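You operate a simulated robot arm through the tools that you are given. There is no shell and no other tool. Be economical: measure what you need, move in short steps, check, and stop when the job is done.

The job below is to be done with a simulated two-armed robot. You get a single attempt, and the scene is never put back.

JOB
Fetch the blue polisher from the blue drawer and push both pads home.
Fine: lay it on the fitting table, shut the drawer; hold each still for its pad: the blue and the long orange polisher. Where these are worked on the way, their far stop is far enough and under half their travel is too little: blue drawer.

Only the result counts: the job must be done as asked and must still hold three seconds after the hand-in. Knocking over, shifting, dropping, spilling or breaking anything else fails it.

ROBOT AND FRAMES
Two 7-joint arms with two-finger parallel grippers on one trunk, on a base that drives. Base frame: it is fixed to the floor where the robot stands at the start and does not move with it; the origin is under the middle of the robot, x ahead of it, y to its left, z up. Units: mm, rad, N and s.
The left shoulder is at the start at [20, 113, 1122], the right one opposite. With the tool pointing down near the work surface each hand reaches from about 180 to 600 mm from the robot's upright axis, wherever it stands, measured 20 degrees to its own side. Places, roughly: blue drawer [700, 100, 700]; fitting table [1000, -300, 900]; pad of the blue polisher [700, 200, 800]; pad of the long orange polisher [800, -500, 900]. Payload 1.57 kg a hand.
The TCP of each hand is the grasp point between the finger pads, 30 mm short of the fingertips. In the tool frame z runs along the fingers and y along their closing line. The gripper opens to 80 mm. The fingers are 17 mm wide and 12 mm thick; the gripper's body (40 by 82 mm) begins 80 mm behind the TCP.
Orientation is told as [roll, pitch, yaw] about the base's x, y, z axes, in that order, counted from this pose: with the fingers straight down and closing along the base's y, the tool's x points along the base's -x, its y along +y and its z along -z.

CONTROLS
- The arms move only by the tool jog_arm. It takes "left_increments", "right_increments" or both (then of equal length, played together; a hand with none holds still); each is a list of rows, each a list of 7 numbers: the shift along the base's x, y, z in units of 20 mm (1.0 is 20 mm), then the turn, a rotation vector about the base's x, y, z in units of 8 degrees (1.0 is 8 degrees), then the opening, from 0 (shut) to 1 (fully open). In form: [[dx, dy, dz, ax, ay, az, grip], ...]. A call has 1 to 10 rows; each row shifts and turns the commanded pose from where the row before left it. A call with a number of a shift or a turn outside -1 to 1 is refused whole. Rows are played at 5 a second. More than 50 mm and 0.15 rad between two rows, or a gripper value outside its range, and nothing of the call is played. A pose out of reach is approached as far as the arm can. The call stops where the force on the tool passes 40 N (or 10 N more than at its start, if that is more) or the arm is blocked; 0.2 s more then pass. The fingers move at their own pace (about 45 mm/s each) and stop on an object; they squeeze with about 34 N. The grip force told is the motor's: it shows also when the fingers shut on nothing. Time passes only in rows, and 0.2 s behind the last, so rows that do not move let the fingers close. It gives the time, the measured TCP pose, the force on the tool (base axes), the opening and the grip force at its end, in the units of the frame above (readings bear some noise), with the torque about the TCP (base axes, N m) and any sound that the robot's microphone picked up, and new pictures: "show" is both (left out), scene, wrist or none (wrist: the cameras of the hands that moved).
- Cameras (640 x 400 px; columns grow to the right, rows downward): "scene" is now at [98.1, -1, 1269.8]; the picture's right is [-0.00, -1.00, 0.00], its down [-0.56, 0.00, -0.83] and it looks along [0.83, -0.00, -0.56] (base axes); focal length 214 px, centre (320, 200). "left" rides on the left gripper at [72, 7, -122] in its tool frame; the picture's right is [-0.09, 1.00, 0.00], its down [-0.84, -0.08, -0.54] and it looks along [-0.54, -0.05, 0.84] (tool axes); focal length 238 px, centre (320, 200). "right" rides on the right gripper at [72, -7, -122] in its tool frame; the picture's right is [0.09, 1.00, 0.00], its down [-0.84, 0.08, -0.54] and it looks along [-0.54, 0.05, 0.84] (tool axes); focal length 238 px, centre (320, 200). There is no depth. A picture from a camera that has moved, and an enlarged one, comes with that camera's place and axes in the base frame and with its lens. The place of the scene camera against the robot may be out by one fixed shift of up to 25 mm in any direction.
- raise_lower(by): slides the trunk up (or, below 0, down) by that many mm; the arms and the scene camera ride with it, the base frame stays. It gives what a move gives, with no picture.
- base_move(legs): drives the robot by 1 to 6 legs, each [ahead, left, turn to the left] in mm, mm and rad, along the robot's own axes; the way and the turn of a leg run together, so that a leg with both is an arc; at most 1500 mm and 3.142 rad a leg. The arms and the cameras ride along, it lands a little off, and it stops where it bumps. It gives what a move gives, and a new picture of the scene camera.
- aim_head(pan, tilt): turns the head with the scene camera to pan (to the left, within 1.396 rad either way) and tilt (down, from -0.506 to 1.204), counted from straight ahead of the robot. It gives what a move gives, and a new picture of the scene camera.
- enlarge(camera, box): a new picture of the part [left, top, right, bottom] of that camera's present view, enlarged. No time passes.
- close_job(): hands the job in; it is judged then, once.

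Go step by step. Nothing tells you exact positions but the pictures and the camera data: compare them with the known pose of the tool, close in by small moves and look again before you grip or let go. The budget is 120 turns and 260 pictures, counting those below and the enlarged ones. Unless the task says otherwise, let go and move clear before handing in, and close with one line.

The tools are called after "Emit:" as a command line: name --argument value ..., lists and objects as JSON in quotes. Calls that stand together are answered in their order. jog_arm: Moves the arms, as the interface text tells. Its arguments: {"type":"object","properties":{"left_increments":{"type":"array","items":{"type":"array","items":{"type":"number"}}},"right_increments":{"type":"array","items":{"type":"array","items":{"type":"number"}}},"show":{"type":"string","enum":["both","scene","wrist","none"]}},"required":[]} The other tools are called the same way: raise_lower (by) slides the trunk up or down; base_move (legs) drives the base; aim_head (pan, tilt) turns the head that bears the scene camera; enlarge (camera, box) takes an enlarged picture of a part of a camera's view; close_job () hands the job in.

At the start:

```text
clock: 0.0
left_tool_pos: [449.9, 105.9, 1131.5]
left_ee_rot: [-0.001, -0.001, 0.0]
left_wrist_force: [-0.7, 0.2, 0.7]
left_torque: [-0.01, 0.0, 0.0]
left_grip_width: 80.1
left_grip_force: 0.0
right_tool_pos: [401.8, -228.7, 1065.2]
right_ee_rot: [-0.001, 0.0, 0.002]
right_wrist_force: [0.3, -1.0, 0.3]
right_torque: [0.01, 0.01, -0.03]
right_grip_width: 80.1
right_grip_force: 0.1
trunk travel left (down, up): [-175.0, 395.0]
robot x, y, heading: [0.5, -0.4, 0.008]
head pan, tilt: [-0.002, 0.597]
```

scene: 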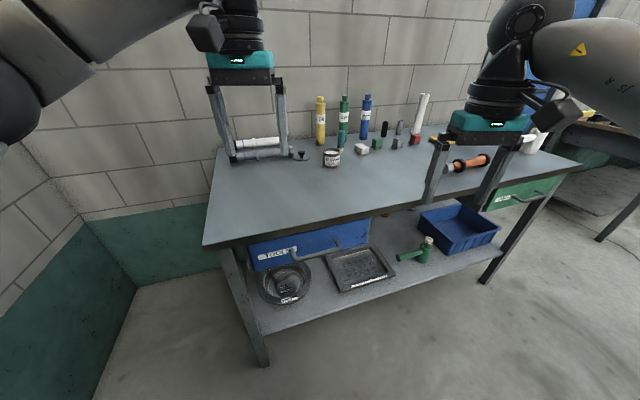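
right: 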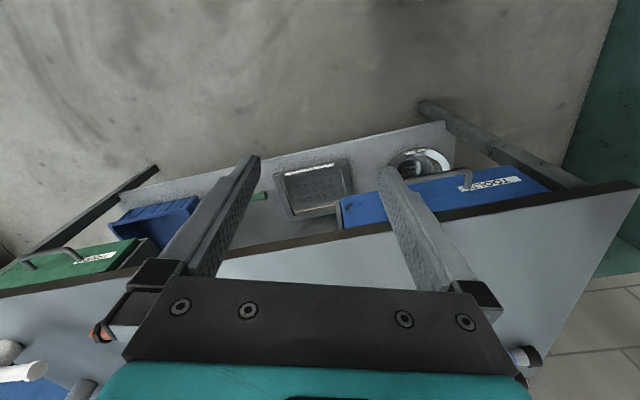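
left: 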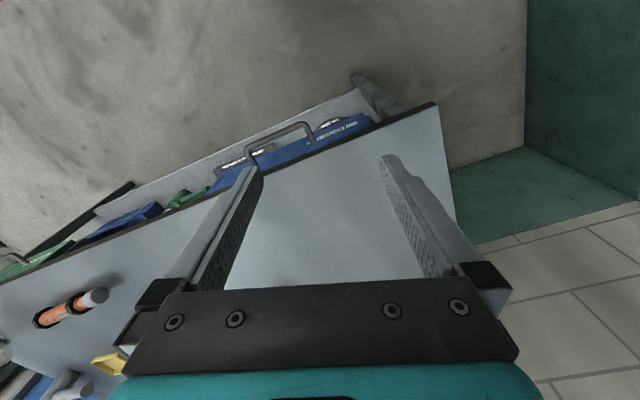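

I see a bench at a slant with a blue drawer at the left under the top and several objects on top. I'll enlarge the scene to identify polishers and pads.

Emit:
enlarge --camera "scene" --box '[200, 80, 360, 180]'

Emit:
enlarge --camera "scene" --box '[340, 80, 580, 230]'

Emit:
enlarge --camera "scene" --box '[220, 200, 520, 320]'

Emit:
aim_head --pan -0.6 --tilt 0.5

```text
4.00 times, centred on (280, 130) of scene
camera zoom: at [98.1, -1.0, 1269.8], right [0.0, -1.0, 0.0], down [-0.56, 0.0, -0.83], along [0.83, 0.0, -0.56], focal length 858 px, centre (480, 480)
```

zoom: 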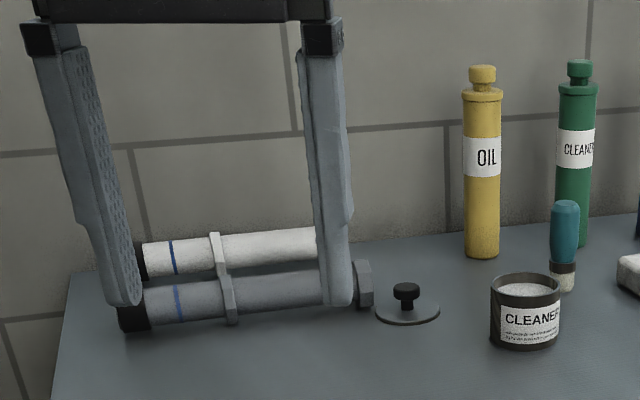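

```text
2.67 times, centred on (460, 155) of scene
camera zoom: at [98.1, -1.0, 1269.8], right [0.0, -1.0, 0.0], down [-0.56, 0.0, -0.83], along [0.83, 0.0, -0.56], focal length 572 px, centre (-53, 320)
```

zoom: 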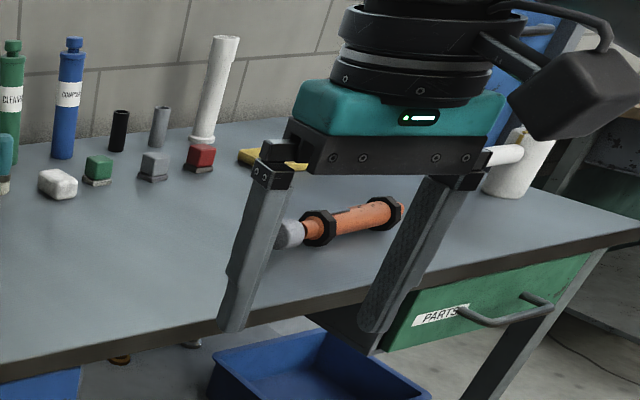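

```text
2.13 times, centred on (370, 260) of scene
camera zoom: at [98.1, -1.0, 1269.8], right [0.0, -1.0, 0.0], down [-0.56, 0.0, -0.83], along [0.83, 0.0, -0.56], focal length 458 px, centre (213, 72)
```

zoom: 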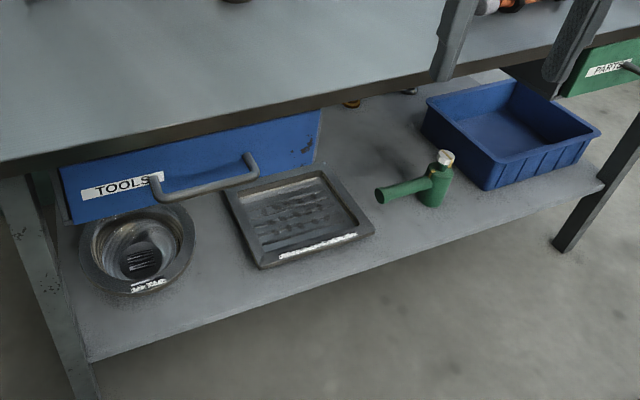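

```text
clock: 1.0
left_tool_pos: [450.5, 106.8, 1132.3]
left_ee_rot: [0.0, 0.0, 0.002]
left_wrist_force: [0.5, -0.3, 0.0]
left_torque: [0.02, 0.0, 0.0]
left_grip_width: 79.9
left_grip_force: 0.1
right_tool_pos: [402.4, -228.7, 1063.3]
right_ee_rot: [-0.002, 0.001, 0.001]
right_wrist_force: [0.3, -0.4, 0.0]
right_torque: [0.0, -0.04, -0.01]
right_grip_width: 80.1
right_grip_force: 0.0
trunk travel left (down, up): [-175.0, 395.0]
robot x, y, heading: [2.3, 2.1, 0.001]
head pan, tilt: [-0.6, 0.499]
camera scene: at [84.7, -52.2, 1278.5], right [-0.56, -0.83, 0.0], down [-0.4, 0.27, -0.88], along [0.72, -0.5, -0.48], focal length 214 px, centre (320, 200)
```

scene: 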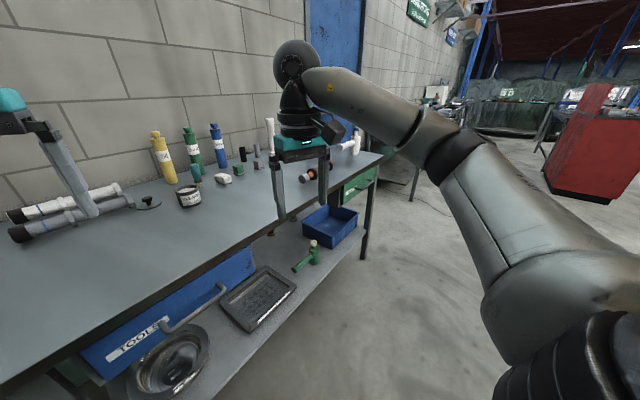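

The table runs about 18° askew to me, with the blue "TOOLS" drawer at the left end. I'll bring the left hand nearer to measure the handle and the table edge.

Emit:
enlarge --camera "left" --box '[160, 70, 480, 270]'

Emit:
jog_arm --left_increments '[[-1, 0, 0, 0, 0, 1, 1], [-1, 0, 0, 0, 0, 1, 1], [-1, 0, 0, 0, 0, 0.31, 1], [-1, 0, 0, 0, 0, 0, 1], [-1, 0, 0, 0, 0, 0, 1]]' --show "wrist"

Emit:
aim_head --pan 0.0 --tilt 0.8

```text
2.00 times, centred on (320, 170) of left
camera zoom: at [378.1, 113.7, 1254.2], right [0.09, 1.0, 0.0], down [0.84, -0.08, 0.54], along [0.54, -0.05, -0.84], focal length 477 px, centre (320, 260)
```

zoom: 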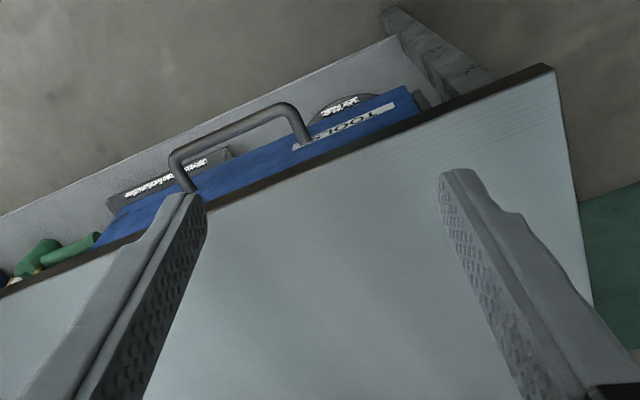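

```text
clock: 2.2
left_tool_pos: [350.3, 106.4, 1134.5]
left_ee_rot: [0.001, 0.001, 0.325]
left_wrist_force: [0.1, 0.3, 0.1]
left_torque: [0.0, -0.02, -0.02]
left_grip_width: 80.0
left_grip_force: 0.1
right_tool_pos: [402.3, -229.0, 1063.9]
right_ee_rot: [0.0, 0.0, 0.0]
right_wrist_force: [0.5, 0.2, -0.4]
right_torque: [-0.02, -0.03, 0.01]
right_grip_width: 79.9
right_grip_force: 0.0
trunk travel left (down, up): [-175.0, 395.0]
robot x, y, heading: [3.3, -2.4, -0.004]
head pan, tilt: [-0.6, 0.499]
camera left: at [279.7, 89.9, 1256.1], right [-0.23, 0.97, 0.0], down [0.82, 0.19, 0.54], along [0.53, 0.12, -0.84], focal length 238 px, centre (320, 200)
```

left: 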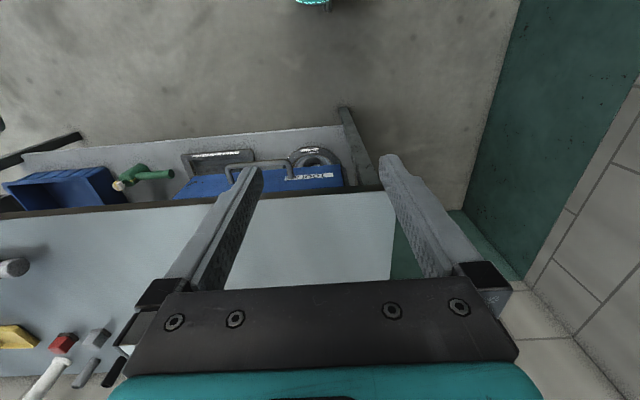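

```text
clock: 3.2
left_tool_pos: [350.4, 105.5, 1133.5]
left_ee_rot: [-0.001, 0.0, 0.326]
left_wrist_force: [-0.7, 0.1, -0.4]
left_torque: [0.02, 0.01, 0.02]
left_grip_width: 80.1
left_grip_force: 0.1
right_tool_pos: [402.9, -227.6, 1063.8]
right_ee_rot: [0.0, 0.0, -0.001]
right_wrist_force: [-0.3, 0.0, 0.0]
right_torque: [-0.02, -0.02, -0.01]
right_grip_width: 80.0
right_grip_force: 0.1
trunk travel left (down, up): [-175.0, 395.0]
robot x, y, heading: [3.1, 0.2, 0.001]
head pan, tilt: [0.0, 0.799]
camera scene: at [90.3, -1.0, 1252.6], right [0.0, -1.0, 0.0], down [-0.72, 0.0, -0.7], along [0.7, 0.0, -0.72], focal length 214 px, centre (320, 200)
```

scene: 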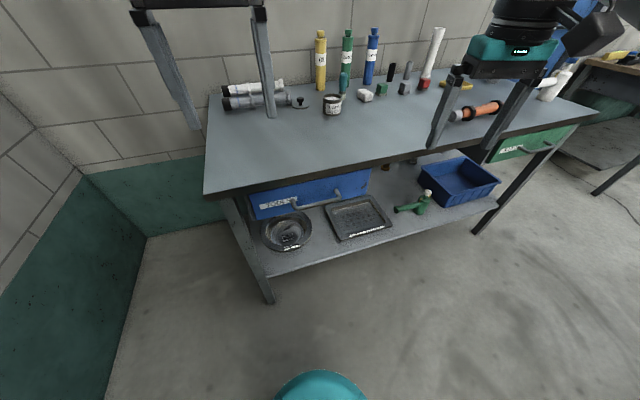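

Emit:
enlarge --camera "left" --box '[160, 100, 400, 250]'

Emit:
enlarge --camera "scene" --box '[200, 70, 400, 195]'

Emit:
enlarge --camera "scene" --box '[230, 150, 390, 250]'

```text
2.67 times, centred on (280, 175) of left
camera zoom: at [280.3, 89.9, 1256.1], right [-0.23, 0.97, 0.0], down [0.82, 0.19, 0.54], along [0.53, 0.12, -0.84], focal length 636 px, centre (427, 267)
```

zoom: 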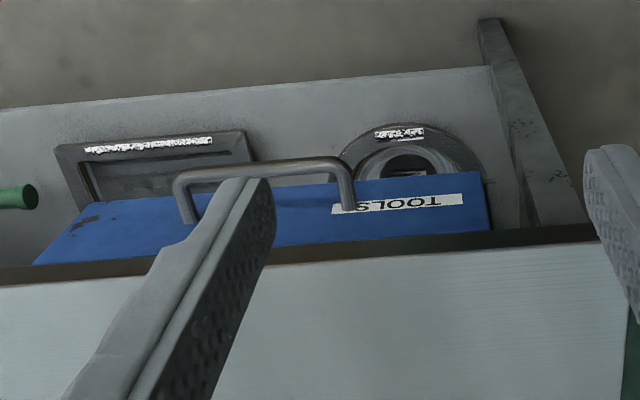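

```text
3.20 times, centred on (300, 132) of scene
camera zoom: at [90.3, -1.0, 1252.6], right [0.0, -1.0, 0.0], down [-0.72, 0.0, -0.7], along [0.7, 0.0, -0.72], focal length 686 px, centre (384, 416)
```

zoom: 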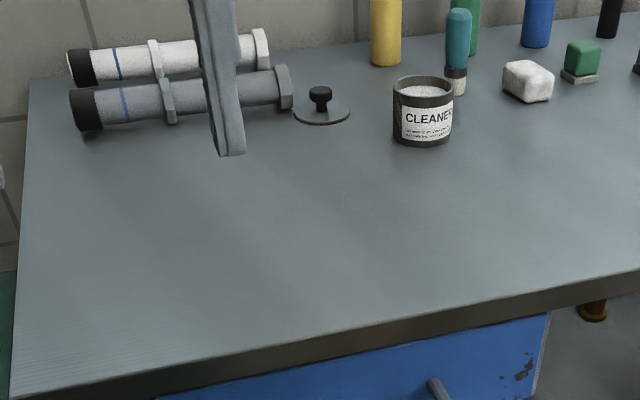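

```text
4.00 times, centred on (310, 200) of scene
camera zoom: at [90.3, -1.0, 1252.6], right [0.0, -1.0, 0.0], down [-0.72, 0.0, -0.7], along [0.7, 0.0, -0.72], focal length 858 px, centre (360, 200)
```

zoom: 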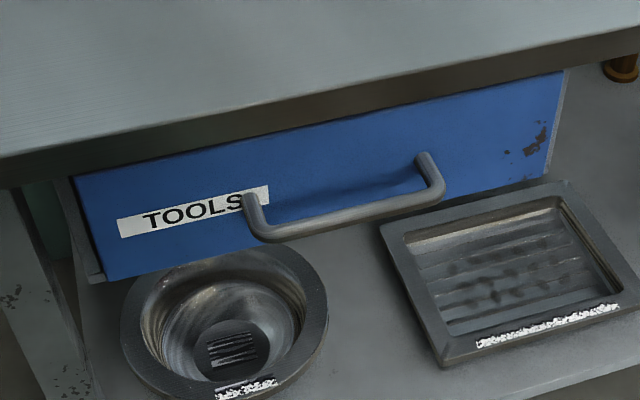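

Table top is about z 890, its edge yawed about 0.32 rad; handle centre near (511, 7, 800). I'll turn the left hand to grip the handle bar at a slant, clear of the table edge.

Emit:
jog_arm --left_increments '[[0, 0, -0.5, 0, 0, -1, 1], [0, 0, -0.5, 0, 0, -1, 1], [0, 0, -0.5, 0, 0, -1, 1], [0, 0, -0.5, 0, 0, -1, 1], [0, 0, -0.5, 0, 0, -1, 1], [0, 0, -0.5, 0, 0, -1, 1], [0, 0, -0.5, 0, 0, -1, 1], [0, 0, -0.5, 0, 0, -1, 1], [0, 0, -0.5, 0, 0, -1, 1], [0, 0, -0.5, 0, 0, -1, 1]]' --show "none"

Emit:
jog_arm --left_increments '[[0, -0.5, 0, 0, 0, -1, 0.6], [0, -0.5, 0, 0, 0, -0.25, 0.6], [0, -0.5, 0, 0.317, -0.948, 0, 0.6], [0, -0.5, 0, 0.317, -0.948, 0, 0.6], [0, -0.5, 0, 0.317, -0.948, 0, 0.6], [0, -0.5, 0, 0.317, -0.948, 0, 0.6], [0, -0.5, 0, 0.317, -0.948, 0, 0.6], [0, -0.5, 0, 0.317, -0.948, 0, 0.6], [0, -0.5, 0, 0.317, -0.948, 0, 0.6], [0, -0.5, 0, 0.158, -0.474, 0, 0.6]]' --show "both"

```text
clock: 5.4
left_tool_pos: [348.9, 106.2, 1032.7]
left_ee_rot: [0.002, -0.001, -1.073]
left_wrist_force: [-0.5, -0.2, -0.8]
left_torque: [-0.02, 0.0, -0.01]
left_grip_width: 80.0
left_grip_force: 0.1
right_tool_pos: [402.8, -229.5, 1064.5]
right_ee_rot: [0.001, 0.0, 0.0]
right_wrist_force: [-0.3, 0.3, 0.2]
right_torque: [-0.02, -0.01, 0.0]
right_grip_width: 80.0
right_grip_force: 0.0
trunk travel left (down, up): [-175.0, 395.0]
robot x, y, heading: [3.6, -3.6, 0.0]
head pan, tilt: [0.0, 0.799]
```

```text
clock: 7.6
left_tool_pos: [350.3, 7.9, 1031.5]
left_ee_rot: [1.048, -0.001, -1.246]
left_wrist_force: [-0.3, -0.4, 0.0]
left_torque: [-0.03, -0.02, 0.0]
left_grip_width: 47.9
left_grip_force: 0.1
right_tool_pos: [402.0, -229.1, 1065.0]
right_ee_rot: [0.002, -0.001, 0.0]
right_wrist_force: [0.2, 0.7, -0.4]
right_torque: [-0.01, 0.02, -0.01]
right_grip_width: 79.9
right_grip_force: 0.0
trunk travel left (down, up): [-175.0, 395.0]
robot x, y, heading: [-2.9, -0.8, 0.002]
head pan, tilt: [0.0, 0.799]
camera scene: at [90.2, -1.1, 1252.5], right [0.0, -1.0, 0.0], down [-0.72, 0.0, -0.7], along [0.7, 0.0, -0.72], focal length 214 px, centre (320, 200)
camera left: at [230.5, 43.9, 1098.2], right [0.5, 0.07, 0.86], down [-0.22, -0.95, 0.2], along [0.84, -0.29, -0.46], focal length 238 px, centre (320, 200)
```

scene: 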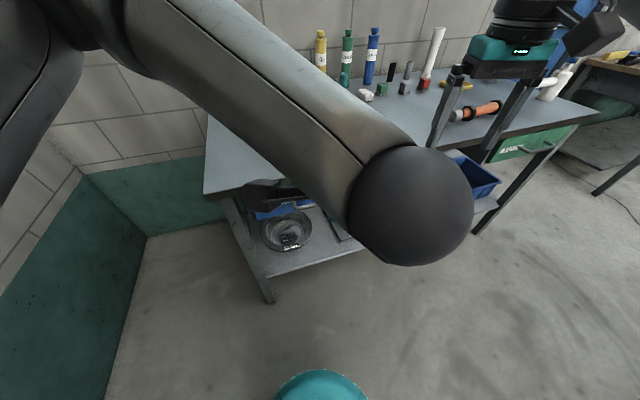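
left: 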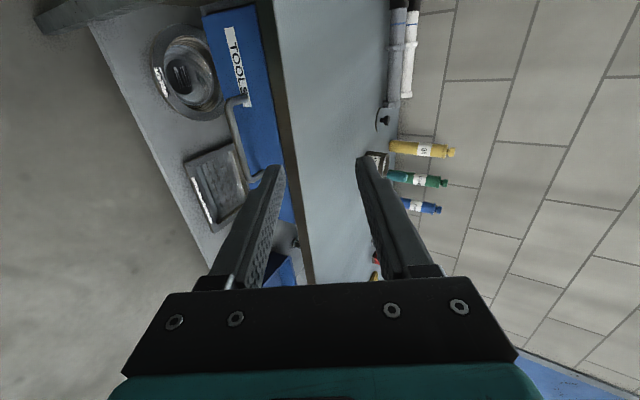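

The tilt works and I see the handle in the left wrist camera. Next: down to a pre-grasp pose.

Emit:
jog_arm --left_increments '[[0.3, -0.2, -1, 0, 0, 0, 0.6], [0.3, -0.2, -1, 0, 0, 0, 0.6], [0.3, -0.2, -1, 0, 0, 0, 0.6], [0.3, -0.2, -1, 0, 0, 0, 0.6], [0.3, -0.2, -1, 0, 0, 0, 0.6], [0.3, -0.2, -1, 0, 0, 0, 0.6], [0.3, -0.2, -1, 0, 0, 0, 0.6], [0.3, -0.2, -1, 0, 0, 0, 0.6]]' --show "wrist"

```text
clock: 9.4
left_tool_pos: [397.5, -25.2, 871.4]
left_ee_rot: [1.045, -0.001, -1.246]
left_wrist_force: [0.2, 0.5, -0.2]
left_torque: [0.0, -0.02, -0.04]
left_grip_width: 48.1
left_grip_force: 0.1
right_tool_pos: [402.7, -229.1, 1064.1]
right_ee_rot: [0.0, 0.002, 0.0]
right_wrist_force: [0.7, -0.6, 0.1]
right_torque: [-0.01, 0.02, 0.0]
right_grip_width: 79.9
right_grip_force: 0.1
trunk travel left (down, up): [-175.0, 395.0]
robot x, y, heading: [-0.8, 3.0, -0.0]
head pan, tilt: [0.0, 0.799]
camera left: at [278.3, 11.2, 938.7], right [0.5, 0.07, 0.86], down [-0.21, -0.95, 0.21], along [0.84, -0.29, -0.46], focal length 238 px, centre (320, 200)
```

left: 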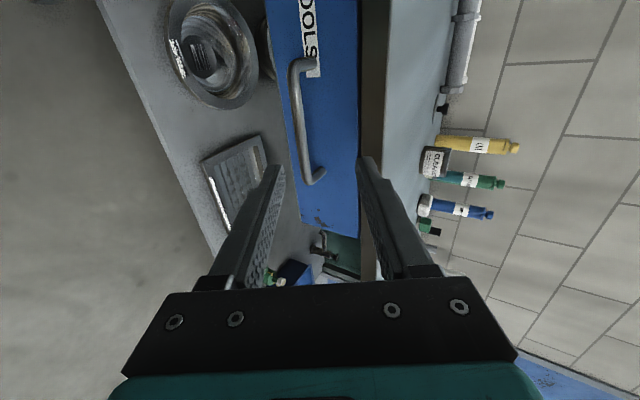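

Emit:
jog_arm --left_increments '[[0.3, 0.0, -0.7, 0, 0, 0, 0.6], [0.6, 0.1, -0.6, 0, 0, 0, 0.6], [0.8, 0.27, -0.5, 0, 0, 0, 0.6], [0.8, 0.27, -0.5, 0, 0, 0, 0.6]]' --show "wrist"

```text
clock: 10.4
left_tool_pos: [446.6, -12.7, 825.0]
left_ee_rot: [1.046, 0.001, -1.246]
left_wrist_force: [-0.2, 0.1, -0.1]
left_torque: [0.02, 0.05, -0.04]
left_grip_width: 48.3
left_grip_force: 0.0
right_tool_pos: [402.0, -227.7, 1064.7]
right_ee_rot: [0.002, 0.001, -0.001]
right_wrist_force: [0.3, 0.4, -0.8]
right_torque: [0.01, 0.03, -0.03]
right_grip_width: 80.0
right_grip_force: 0.0
trunk travel left (down, up): [-175.0, 395.0]
robot x, y, heading: [5.4, 0.8, 0.001]
head pan, tilt: [0.0, 0.799]
camera left: at [327.0, 22.9, 891.7], right [0.5, 0.07, 0.86], down [-0.22, -0.95, 0.2], along [0.84, -0.29, -0.46], focal length 238 px, centre (320, 200)
```

left: 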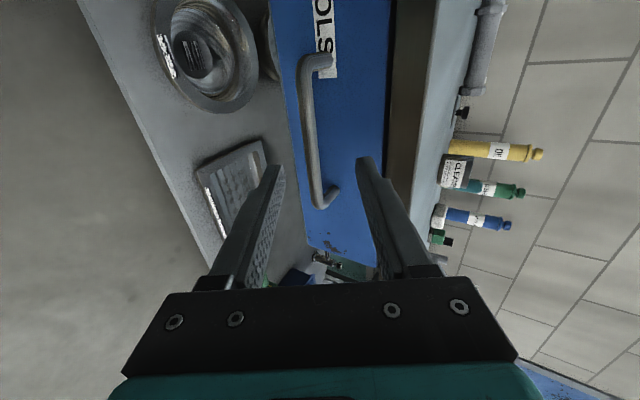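

Emit:
jog_arm --left_increments '[[0.75, 0.22, -0.6, 0, 0, 0, 0.6], [0.75, 0.22, -0.6, 0, 0, 0, 0.6], [0.6, 0.18, -0.45, 0, 0, 0, 0.6]]' --show "wrist"

```text
clock: 11.2
left_tool_pos: [489.3, -1.7, 791.3]
left_ee_rot: [1.046, 0.002, -1.249]
left_wrist_force: [0.0, -0.6, 0.1]
left_torque: [0.0, -0.02, -0.01]
left_grip_width: 48.0
left_grip_force: 0.1
right_tool_pos: [401.6, -229.2, 1064.9]
right_ee_rot: [0.0, -0.001, 0.0]
right_wrist_force: [-0.1, 0.2, 0.3]
right_torque: [-0.07, 0.0, 0.01]
right_grip_width: 80.0
right_grip_force: 0.0
trunk travel left (down, up): [-175.0, 395.0]
robot x, y, heading: [-0.9, -0.8, 0.0]
head pan, tilt: [0.0, 0.799]
camera left: at [369.5, 34.4, 858.4], right [0.5, 0.07, 0.86], down [-0.22, -0.95, 0.2], along [0.84, -0.29, -0.46], focal length 238 px, centre (320, 200)
```

left: 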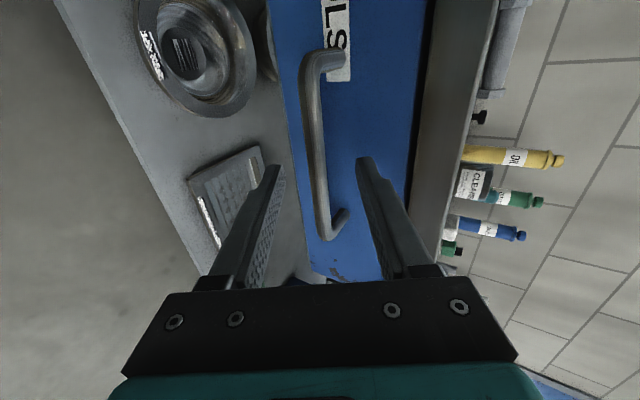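

Emit:
jog_arm --left_increments '[[0.4, 0.2, -0.25, 0, 0, 0, 0.6], [0.4, 0.2, -0.25, 0, 0, 0, 0.6]]' --show "wrist"

```text
clock: 11.8
left_tool_pos: [504.5, 7.4, 782.6]
left_ee_rot: [1.044, -0.002, -1.247]
left_wrist_force: [0.2, 0.5, 0.1]
left_torque: [0.02, 0.02, -0.01]
left_grip_width: 48.1
left_grip_force: 0.0
right_tool_pos: [401.5, -229.6, 1063.5]
right_ee_rot: [0.001, -0.001, 0.001]
right_wrist_force: [0.0, -0.2, -0.7]
right_torque: [0.03, -0.01, 0.01]
right_grip_width: 80.3
right_grip_force: 0.0
trunk travel left (down, up): [-175.0, 395.0]
robot x, y, heading: [2.5, 2.0, 0.001]
head pan, tilt: [0.0, 0.799]
camera left: at [385.8, 43.3, 849.0], right [0.5, 0.07, 0.86], down [-0.22, -0.95, 0.21], along [0.84, -0.29, -0.46], focal length 238 px, centre (320, 200)
```

left: 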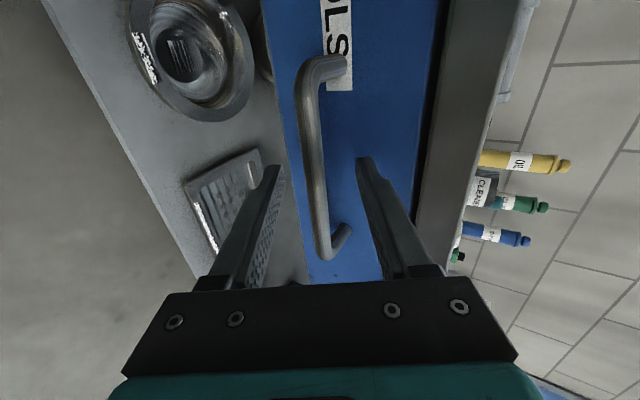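

The bar lies between the fingers; closing.

Emit:
jog_arm --left_increments '[[0.15, 0.05, -0.1, 0, 0, 0, 0.6], [0, 0, 0, 0, 0, 0, 0.1], [0, 0, 0, 0, 0, 0, 0], [0, 0, 0, 0, 0, 0, 0], [0, 0, 0, 0, 0, 0, 0]]' --show "wrist"

```text
clock: 13.0
left_tool_pos: [507.5, 7.6, 777.1]
left_ee_rot: [1.037, 0.003, -1.248]
left_wrist_force: [-4.8, -1.8, -17.9]
left_torque: [-0.34, 0.2, -0.08]
left_grip_width: 13.6
left_grip_force: 30.6
right_tool_pos: [403.0, -229.4, 1064.6]
right_ee_rot: [0.0, 0.002, 0.0]
right_wrist_force: [-1.0, 0.3, 0.9]
right_torque: [0.01, -0.01, 0.02]
right_grip_width: 79.8
right_grip_force: 0.1
trunk travel left (down, up): [-175.0, 395.0]
robot x, y, heading: [-0.4, 1.2, -0.001]
head pan, tilt: [0.0, 0.799]
camera left: at [388.1, 44.2, 845.8], right [0.51, 0.07, 0.86], down [-0.21, -0.95, 0.21], along [0.83, -0.29, -0.47], focal length 238 px, centre (320, 200)
```

left: 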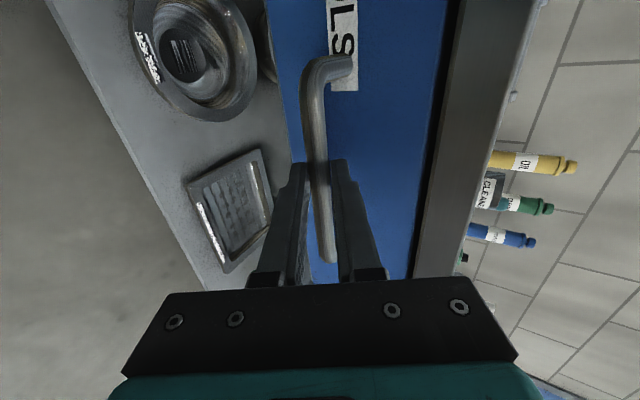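

Gripped. I'll pull the drawer by driving the base back along the drawer's axis.

Emit:
base_move --legs '[[-142, -47.5, 0]]'

```text
clock: 14.4
left_tool_pos: [366.7, -38.1, 778.7]
left_ee_rot: [1.036, -0.003, -1.246]
left_wrist_force: [-0.7, 2.6, -23.0]
left_torque: [-0.28, 0.29, -0.11]
left_grip_width: 13.5
left_grip_force: 29.8
right_tool_pos: [262.8, -275.6, 1063.4]
right_ee_rot: [-0.001, 0.003, 0.0]
right_wrist_force: [0.2, -0.2, -0.5]
right_torque: [0.0, 0.01, 0.01]
right_grip_width: 80.1
right_grip_force: 0.1
trunk travel left (down, up): [-175.0, 395.0]
robot x, y, heading: [-143.2, -47.9, -0.002]
head pan, tilt: [0.0, 0.799]
camera scene: at [-49.9, -48.2, 1252.3], right [0.0, -1.0, 0.0], down [-0.72, 0.0, -0.7], along [0.7, 0.0, -0.72], focal length 214 px, centre (320, 200)
```

scene: 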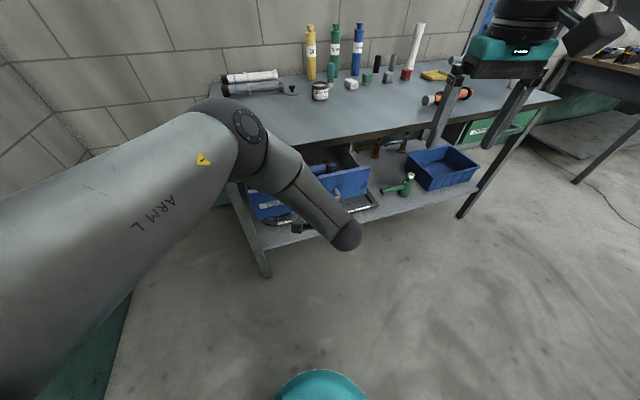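

The drawer slides and a blue tool shows inside. Pulling on.

Emit:
base_move --legs '[[-95, -31.7, 0]]'

```text
clock: 15.5
left_tool_pos: [269.9, -69.5, 776.4]
left_ee_rot: [1.036, 0.002, -1.245]
left_wrist_force: [-2.2, 5.9, -7.5]
left_torque: [-0.19, -0.03, -0.11]
left_grip_width: 13.8
left_grip_force: 30.3
right_tool_pos: [166.6, -308.4, 1064.9]
right_ee_rot: [0.001, 0.0, 0.001]
right_wrist_force: [-0.7, 0.3, -0.2]
right_torque: [0.0, -0.02, 0.0]
right_grip_width: 80.0
right_grip_force: 0.1
trunk travel left (down, up): [-175.0, 395.0]
robot x, y, heading: [-239.1, -77.8, 0.002]
head pan, tilt: [0.0, 0.799]
camera scene: at [-145.6, -80.8, 1252.5], right [0.0, -1.0, 0.0], down [-0.72, 0.0, -0.7], along [0.7, 0.0, -0.72], focal length 214 px, centre (320, 200)
```

scene: 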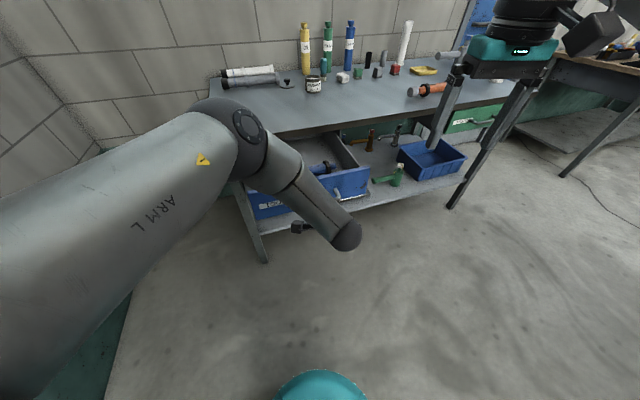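

Emit:
base_move --legs '[[-47, -16, 0]]'

Emit:
enlarge --camera "scene" --box '[230, 100, 430, 225]'

```text
clock: 16.4
left_tool_pos: [222.9, -85.9, 777.8]
left_ee_rot: [1.035, 0.003, -1.244]
left_wrist_force: [0.2, -0.3, -1.0]
left_torque: [-0.05, -0.08, 0.14]
left_grip_width: 13.9
left_grip_force: 30.0
right_tool_pos: [118.9, -324.2, 1063.9]
right_ee_rot: [0.0, -0.001, 0.0]
right_wrist_force: [-0.2, -0.3, -1.0]
right_torque: [0.0, 0.0, -0.01]
right_grip_width: 79.8
right_grip_force: 0.0
trunk travel left (down, up): [-175.0, 395.0]
robot x, y, heading: [-282.7, -94.2, 0.002]
head pan, tilt: [0.0, 0.799]
camera scene: at [-193.7, -97.2, 1252.5], right [0.0, -1.0, 0.0], down [-0.72, 0.0, -0.7], along [0.7, 0.0, -0.72], focal length 214 px, centre (320, 200)
```

scene: 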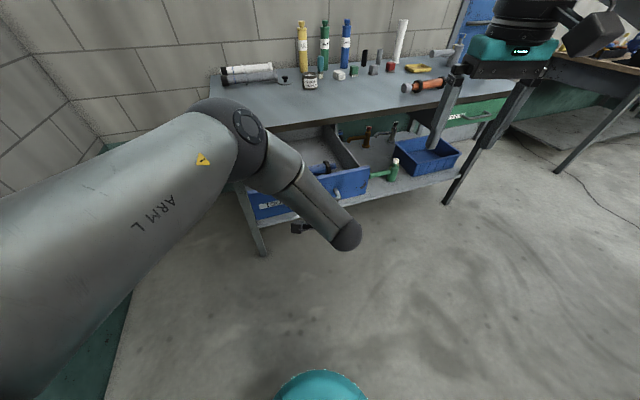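

```text
3.20 times, centred on (330, 162) of scene
camera zoom: at [-193.7, -97.2, 1252.5], right [0.0, -1.0, 0.0], down [-0.72, 0.0, -0.7], along [0.7, 0.0, -0.72], focal length 686 px, centre (288, 320)
```

zoom: 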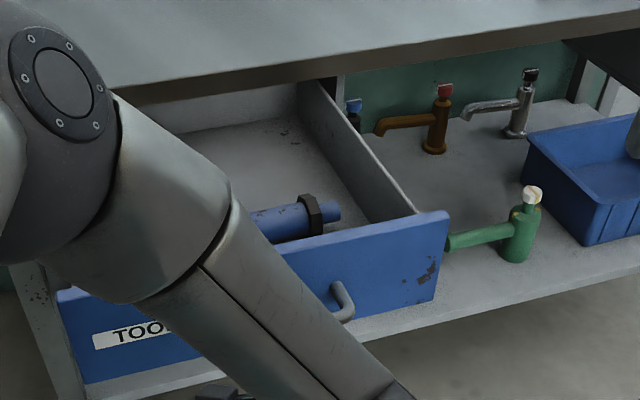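

Drawer is about 300 mm open. I'll release the handle and back the left hand off.

Emit:
jog_arm --left_increments '[[0, 0, 0, 0, 0, 0, 0.6], [0, 0, 0, 0, 0, 0, 0.6], [-0.8, -0.27, 0.5, 0, 0, 0, 0.6], [-0.8, -0.27, 0.5, 0, 0, 0, 0.6], [-0.8, -0.27, 0.5, 0, 0, 0, 0.6], [0, 0, 1, 0, 0, 0, 0.6], [0, 0, 1, 0, 0, 0, 0.6], [0, 0, 1, 0, 0, 0, 0.6], [0, 0, 1, 0, 0, 0, 0.6], [0, 0, 1, 0, 0, 0, 0.6]]' --show "both"

```text
clock: 18.6
left_tool_pos: [175.6, -103.0, 910.1]
left_ee_rot: [1.037, 0.001, -1.243]
left_wrist_force: [0.5, 0.0, 0.3]
left_torque: [0.0, -0.02, 0.0]
left_grip_width: 47.8
left_grip_force: 0.1
right_tool_pos: [117.4, -323.7, 1064.7]
right_ee_rot: [-0.001, -0.001, 0.0]
right_wrist_force: [-1.8, 0.2, 1.0]
right_torque: [-0.01, 0.0, -0.01]
right_grip_width: 79.8
right_grip_force: 0.1
trunk travel left (down, up): [-175.0, 395.0]
robot x, y, heading: [-284.7, -96.4, -0.002]
head pan, tilt: [0.0, 0.799]
camera scene: at [-193.7, -97.0, 1252.5], right [0.0, -1.0, 0.0], down [-0.72, 0.0, -0.7], along [0.7, 0.0, -0.72], focal length 214 px, centre (320, 200)
camera left: at [57.4, -67.1, 977.0], right [0.51, 0.07, 0.86], down [-0.21, -0.96, 0.21], along [0.83, -0.29, -0.47], focal length 238 px, centre (320, 200)
```

scene: 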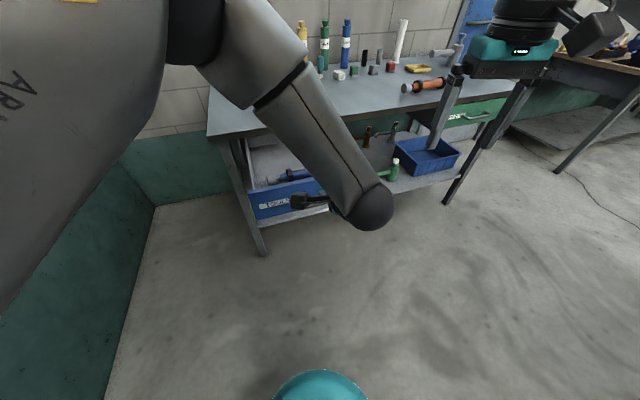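
left: 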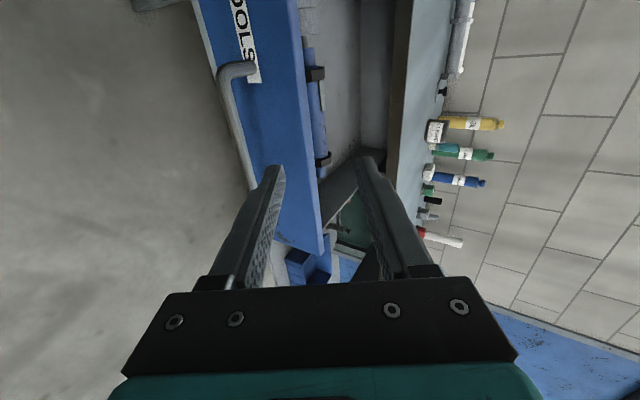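

The polisher lies along the drawer's width right behind its front. I'll bring the left fingers vertical and view it from above.

Emit:
jog_arm --left_increments '[[0, 0, 1, -0.317, 0.948, 0, 1], [0, 0, 1, -0.317, 0.948, 0, 1], [0, 0.5, 1, -0.317, 0.948, 0, 1], [0, 0.5, 1, -0.317, 0.948, 0, 1], [0, 0.5, 1, -0.317, 0.948, 0, 1], [0, 0.5, 0, -0.317, 0.948, 0, 1], [0, 0.5, 0, -0.317, 0.948, 0, 1], [0, 0.5, 0, -0.158, 0.474, 0, 1], [0.5, 1, 0, 0, 0, 0, 1], [0.5, 1, 0, 0, 0, 0, 1]]' --show "both"

```text
clock: 20.9
left_tool_pos: [175.8, -76.5, 988.5]
left_ee_rot: [0.408, 0.003, -1.245]
left_wrist_force: [-0.2, -0.6, 0.1]
left_torque: [-0.01, -0.01, 0.02]
left_grip_width: 80.0
left_grip_force: 0.0
left hand out of reach, approached as far as the arm can: row 5, 6, 7, 8, 9, 10
right_tool_pos: [117.9, -324.2, 1065.9]
right_ee_rot: [0.001, 0.0, 0.001]
right_wrist_force: [0.5, 0.3, -0.4]
right_torque: [0.01, 0.01, 0.0]
right_grip_width: 79.9
right_grip_force: 0.0
trunk travel left (down, up): [-175.0, 395.0]
robot x, y, heading: [-285.4, -98.1, 0.001]
head pan, tilt: [0.0, 0.799]
camera scene: at [-193.6, -97.1, 1252.5], right [0.0, -1.0, 0.0], down [-0.72, 0.0, -0.7], along [0.7, 0.0, -0.72], focal length 214 px, centre (320, 200)
camera left: at [113.2, -22.8, 1103.1], right [0.9, 0.2, 0.4], down [0.0, -0.89, 0.46], along [0.45, -0.42, -0.79], focal length 238 px, centre (320, 200)
```

scene: 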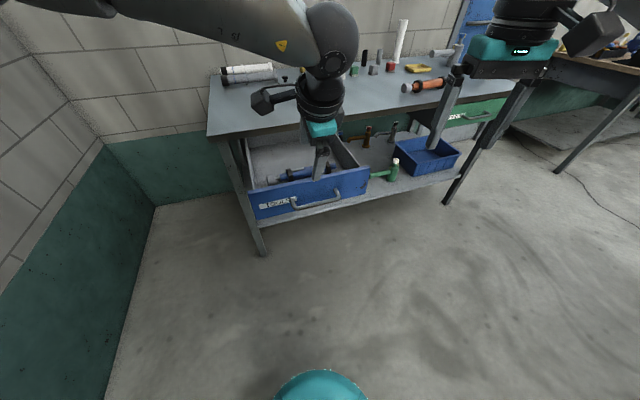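
left: 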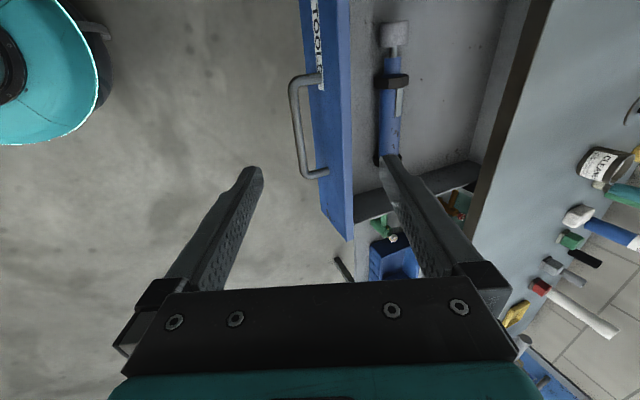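

The polisher is farther in than my reach allows; driving closer with hands high.

Emit:
base_move --legs '[[200, -50, 0]]'

Emit:
jog_arm --left_increments '[[0, 0, 0, 0, 0, 0, 1]]' --show "wrist"

```text
clock: 22.5
left_tool_pos: [376.0, -128.9, 987.9]
left_ee_rot: [0.41, 0.003, -1.247]
left_wrist_force: [0.2, 0.0, -0.2]
left_torque: [0.0, 0.02, 0.01]
left_grip_width: 80.1
left_grip_force: 0.0
right_tool_pos: [316.6, -376.3, 1064.5]
right_ee_rot: [0.001, 0.0, 0.0]
right_wrist_force: [0.7, -0.8, 1.8]
right_torque: [0.03, 0.02, -0.03]
right_grip_width: 80.2
right_grip_force: 0.0
trunk travel left (down, up): [-175.0, 395.0]
robot x, y, heading: [-82.1, -143.5, -0.0]
head pan, tilt: [0.0, 0.799]
camera scene: at [5.5, -147.6, 1252.5], right [0.0, -1.0, 0.0], down [-0.72, 0.0, -0.7], along [0.7, 0.0, -0.72], focal length 214 px, centre (320, 200)
```

scene: 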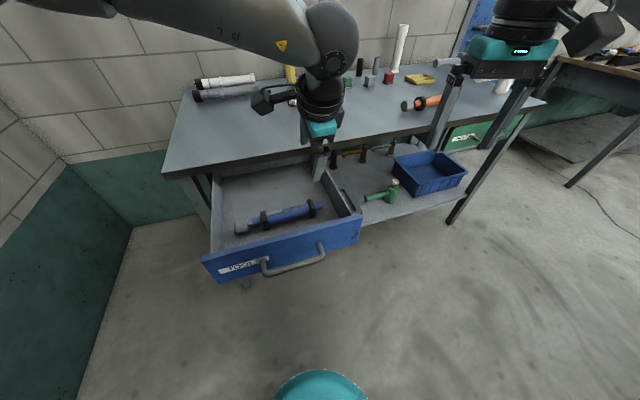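

```text
clock: 22.9
left_tool_pos: [373.4, -129.6, 988.7]
left_ee_rot: [0.408, 0.001, -1.248]
left_wrist_force: [0.0, -0.1, 0.4]
left_torque: [0.0, 0.02, -0.01]
left_grip_width: 79.9
left_grip_force: 0.0
right_tool_pos: [316.1, -376.7, 1064.5]
right_ee_rot: [0.0, 0.0, -0.002]
right_wrist_force: [0.8, -0.2, 0.3]
right_torque: [-0.02, 0.02, 0.0]
right_grip_width: 80.0
right_grip_force: 0.1
trunk travel left (down, up): [-175.0, 395.0]
robot x, y, heading: [-83.0, -146.6, -0.005]
head pan, tilt: [0.0, 0.799]
camera left: at [312.0, -74.1, 1103.2], right [0.9, 0.2, 0.4], down [-0.01, -0.89, 0.46], along [0.44, -0.42, -0.79], focal length 238 px, centre (320, 200)
```

left: 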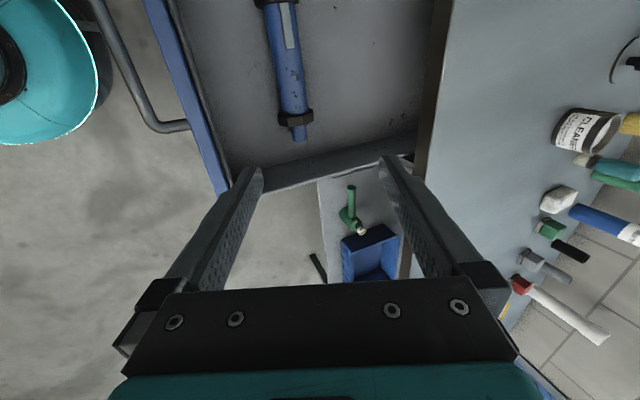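

Emit:
enlarge --camera "scene" --box '[200, 160, 360, 260]'

Emit:
enlarge --camera "scene" --box '[340, 40, 500, 140]'

Emit:
enlarge --camera "left" --box '[220, 0, 380, 160]'

```text
4.00 times, centred on (280, 210) of scene
camera zoom: at [5.1, -147.5, 1252.5], right [0.0, -1.0, 0.0], down [-0.72, 0.0, -0.7], along [0.7, 0.0, -0.72], focal length 858 px, centre (480, 160)
```

zoom: 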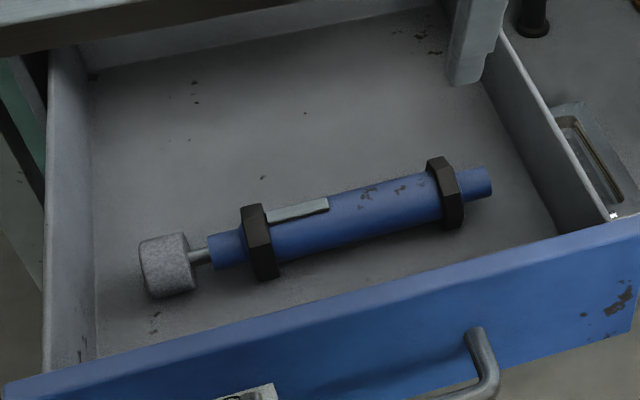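

```text
4.00 times, centred on (420, 90) of scene
camera zoom: at [5.1, -147.5, 1252.5], right [0.0, -1.0, 0.0], down [-0.72, 0.0, -0.7], along [0.7, 0.0, -0.72], focal length 858 px, centre (-80, 640)
```

zoom: 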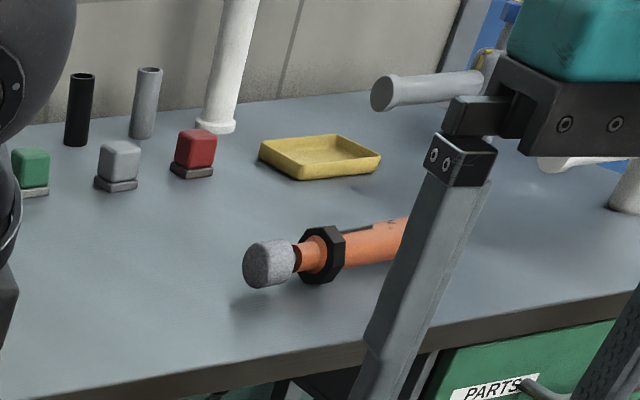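

```text
2.50 times, centred on (300, 80) of left
camera zoom: at [312.0, -74.1, 1103.2], right [0.9, 0.2, 0.4], down [-0.01, -0.89, 0.46], along [0.44, -0.42, -0.79], focal length 596 px, centre (370, 500)
```

zoom: 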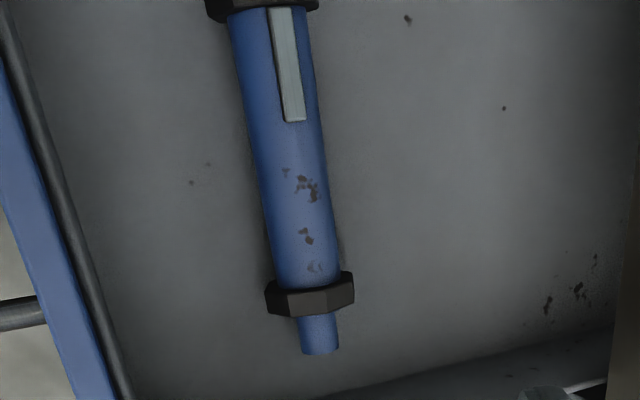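

The blue polisher's body lies between collars near (425,-118) and (387,3), axis z≈780. I'll set the left hand vertical above its middle.

Emit:
jog_arm --left_increments '[[0.3, 0.6, 0, -0.317, 0.948, 0, 1], [0.3, 0.6, 0, -0.317, 0.948, 0, 1], [0.3, 0.6, 0, -0.29, 0.87, 0, 1], [0.3, 0.6, -0.5, 0, 0, 0, 1], [0.2, 0.6, -1, 0, 0, 0, 1], [0.2, 0.6, -1, 0, 0, 0, 1]]' --show "wrist"

```text
clock: 24.3
left_tool_pos: [384.6, -99.0, 942.5]
left_ee_rot: [0.411, 0.004, -1.249]
left_wrist_force: [0.0, 0.5, 0.1]
left_torque: [-0.01, -0.01, 0.01]
left_grip_width: 79.9
left_grip_force: 0.1
left hand out of reach, approached as far as the arm can: row 1, 2, 3, 4
right_tool_pos: [316.8, -376.6, 1064.7]
right_ee_rot: [0.001, 0.0, -0.001]
right_wrist_force: [0.0, 0.2, -0.1]
right_torque: [0.0, 0.01, -0.01]
right_grip_width: 80.2
right_grip_force: 0.0
trunk travel left (down, up): [-175.0, 395.0]
robot x, y, heading: [-84.0, -146.0, 0.0]
head pan, tilt: [0.0, 0.799]
camera left: at [322.6, -44.2, 1056.3], right [0.9, 0.2, 0.4], down [-0.01, -0.89, 0.46], along [0.44, -0.42, -0.79], focal length 238 px, centre (320, 200)
```

left: 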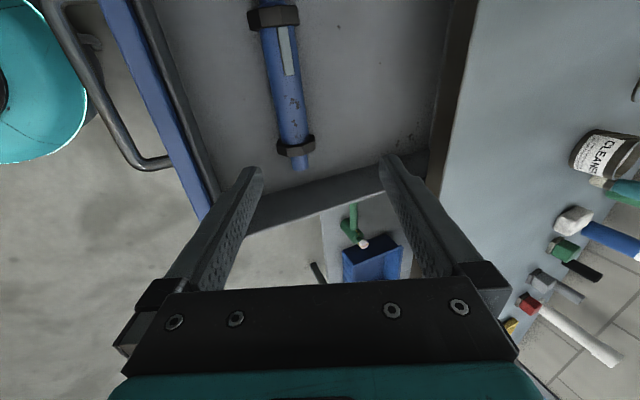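

Emit:
jog_arm --left_increments '[[0.2, 0.4, -1, 0, 0, 0, 1], [0.2, 0.4, -1, 0, 0, 0, 1], [0.2, 0.4, 0, -0.317, 0.948, 0, 1], [0.2, 0.4, 0, -0.317, 0.948, 0, 1], [0, 0, 0, -0.29, 0.87, 0, 1]]' --show "wrist"

```text
clock: 25.5
left_tool_pos: [348.3, -80.0, 903.5]
left_ee_rot: [0.281, 0.002, -1.247]
left_wrist_force: [0.8, -0.4, 0.2]
left_torque: [-0.03, -0.01, 0.03]
left_grip_width: 80.0
left_grip_force: 0.0
left hand out of reach, approached as far as the arm can: row 3, 4, 5
right_tool_pos: [314.8, -374.8, 1065.6]
right_ee_rot: [0.0, 0.001, -0.001]
right_wrist_force: [-0.6, -0.3, 0.5]
right_torque: [0.01, 0.01, 0.01]
right_grip_width: 80.1
right_grip_force: 0.1
trunk travel left (down, up): [-175.0, 395.0]
robot x, y, heading: [-82.4, -146.0, -0.004]
head pan, tilt: [0.0, 0.799]
camera left: at [300.0, -21.2, 1023.3], right [0.94, 0.22, 0.28], down [0.05, -0.87, 0.5], along [0.35, -0.45, -0.82], focal length 238 px, centre (320, 200)
```

left: 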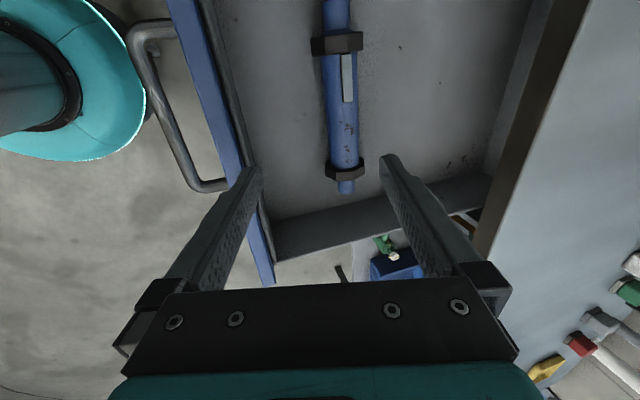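

Reach is limiting; drive a little closer and to the right, then straighten the hand.

Emit:
base_move --legs '[[85, -50, 0]]'

Emit:
jog_arm --left_increments '[[-0.5, 0.7, 0, -0.317, 0.948, 0, 1], [-0.5, 0.7, 0, -0.317, 0.948, 0, 1], [0, 0.7, 0, 0, 0, 0, 1], [0, 0.7, 0, 0, 0, 0, 1]]' --show "wrist"

```text
clock: 26.6
left_tool_pos: [433.0, -132.5, 904.3]
left_ee_rot: [0.281, 0.005, -1.251]
left_wrist_force: [1.0, -0.1, -0.4]
left_torque: [0.02, 0.04, 0.01]
left_grip_width: 80.1
left_grip_force: 0.0
right_tool_pos: [399.2, -424.9, 1063.6]
right_ee_rot: [0.001, 0.0, -0.003]
right_wrist_force: [1.0, -0.4, 1.0]
right_torque: [-0.03, 0.02, 0.0]
right_grip_width: 79.9
right_grip_force: 0.1
trunk travel left (down, up): [-175.0, 395.0]
robot x, y, heading: [-0.2, -196.5, -0.004]
head pan, tilt: [0.0, 0.799]
camera scene: at [88.7, -197.0, 1252.5], right [0.0, -1.0, 0.0], down [-0.72, 0.0, -0.7], along [0.7, 0.0, -0.72], focal length 214 px, centre (320, 200)
```

scene: 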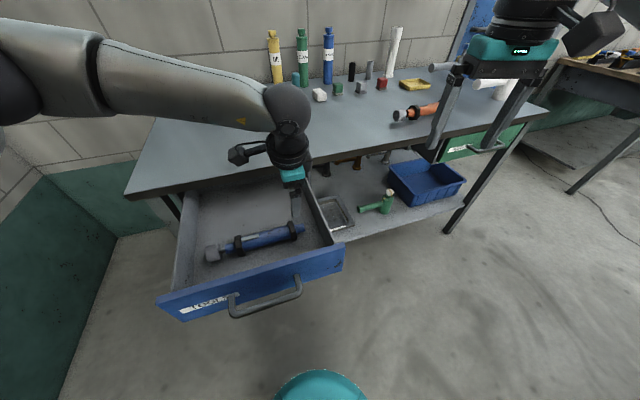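

```text
clock: 27.6
left_tool_pos: [433.2, -110.8, 904.8]
left_ee_rot: [0.282, 0.002, -1.248]
left_wrist_force: [0.0, 0.7, 0.3]
left_torque: [-0.04, -0.03, -0.02]
left_grip_width: 80.2
left_grip_force: 0.1
left hand out of reach, approached as far as the arm can: row 1, 2, 4
right_tool_pos: [399.4, -425.6, 1065.4]
right_ee_rot: [-0.002, -0.001, -0.005]
right_wrist_force: [0.0, 0.7, 0.1]
right_torque: [-0.03, 0.01, -0.04]
right_grip_width: 79.8
right_grip_force: 0.1
trunk travel left (down, up): [-175.0, 395.0]
robot x, y, heading: [-1.1, -192.5, -0.004]
head pan, tilt: [0.0, 0.799]
camera left: at [384.5, -51.6, 1023.1], right [0.94, 0.21, 0.28], down [0.05, -0.87, 0.5], along [0.35, -0.45, -0.82], focal length 238 px, centre (320, 200)
```

left: 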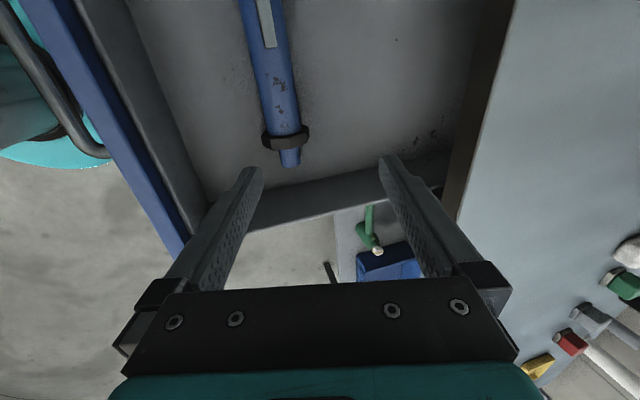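

Straightening is joint-limited, but a tilt about the polisher's own axis does not matter for gripping. I'll keep the tilt and just translate.

Emit:
jog_arm --left_increments '[[-0.5, 0.6, 0, 0, 0, 0, 0.85], [-0.5, 0.6, 0, 0, 0, 0, 0.85], [-0.5, 0.6, -0.5, 0, 0, 0, 0.85], [0, 0.6, -0.5, 0, 0, 0, 0.85]]' --show "wrist"

```text
clock: 28.6
left_tool_pos: [402.4, -60.6, 883.2]
left_ee_rot: [0.281, 0.004, -1.253]
left_wrist_force: [-0.2, -0.3, -0.4]
left_torque: [0.02, -0.02, -0.01]
left_grip_width: 68.1
left_grip_force: 0.0
right_tool_pos: [399.0, -425.1, 1064.7]
right_ee_rot: [0.0, 0.0, -0.002]
right_wrist_force: [0.1, -0.1, 0.6]
right_torque: [-0.02, -0.02, -0.02]
right_grip_width: 79.7
right_grip_force: 0.1
trunk travel left (down, up): [-175.0, 395.0]
robot x, y, heading: [-6.2, -197.2, -0.004]
head pan, tilt: [0.0, 0.799]
camera left: at [353.5, -2.5, 1003.2], right [0.94, 0.21, 0.28], down [0.05, -0.87, 0.5], along [0.34, -0.45, -0.82], focal length 238 px, centre (320, 200)
```

left: 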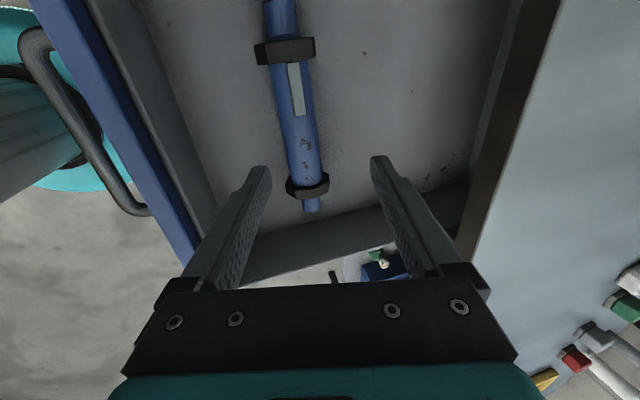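

Emit:
jog_arm --left_increments '[[0, 0.3, -1, 0, 0, 0, 0.85], [0, 0, -1, 0, 0, 0, 0.85], [0, 0, -0.8, 0, 0, 0, 0.85]]' --show "wrist"

```text
clock: 29.4
left_tool_pos: [403.1, -57.8, 825.5]
left_ee_rot: [0.281, 0.004, -1.251]
left_wrist_force: [0.3, -0.8, 0.0]
left_torque: [-0.03, 0.04, -0.01]
left_grip_width: 68.1
left_grip_force: 0.1
right_tool_pos: [399.3, -425.5, 1062.9]
right_ee_rot: [0.001, -0.001, -0.003]
right_wrist_force: [0.1, 0.0, -0.4]
right_torque: [0.01, 0.0, -0.02]
right_grip_width: 80.2
right_grip_force: 0.1
trunk travel left (down, up): [-175.0, 395.0]
robot x, y, heading: [-1.2, -194.7, -0.006]
head pan, tilt: [0.0, 0.799]
camera left: at [354.1, 2.5, 945.2], right [0.94, 0.21, 0.28], down [0.05, -0.87, 0.5], along [0.35, -0.45, -0.82], focal length 238 px, centre (320, 200)
```

left: 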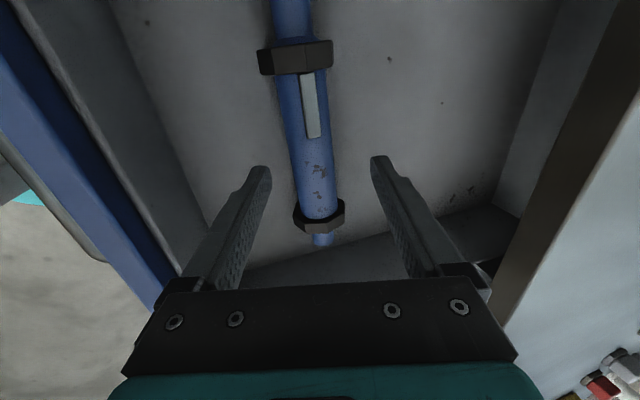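

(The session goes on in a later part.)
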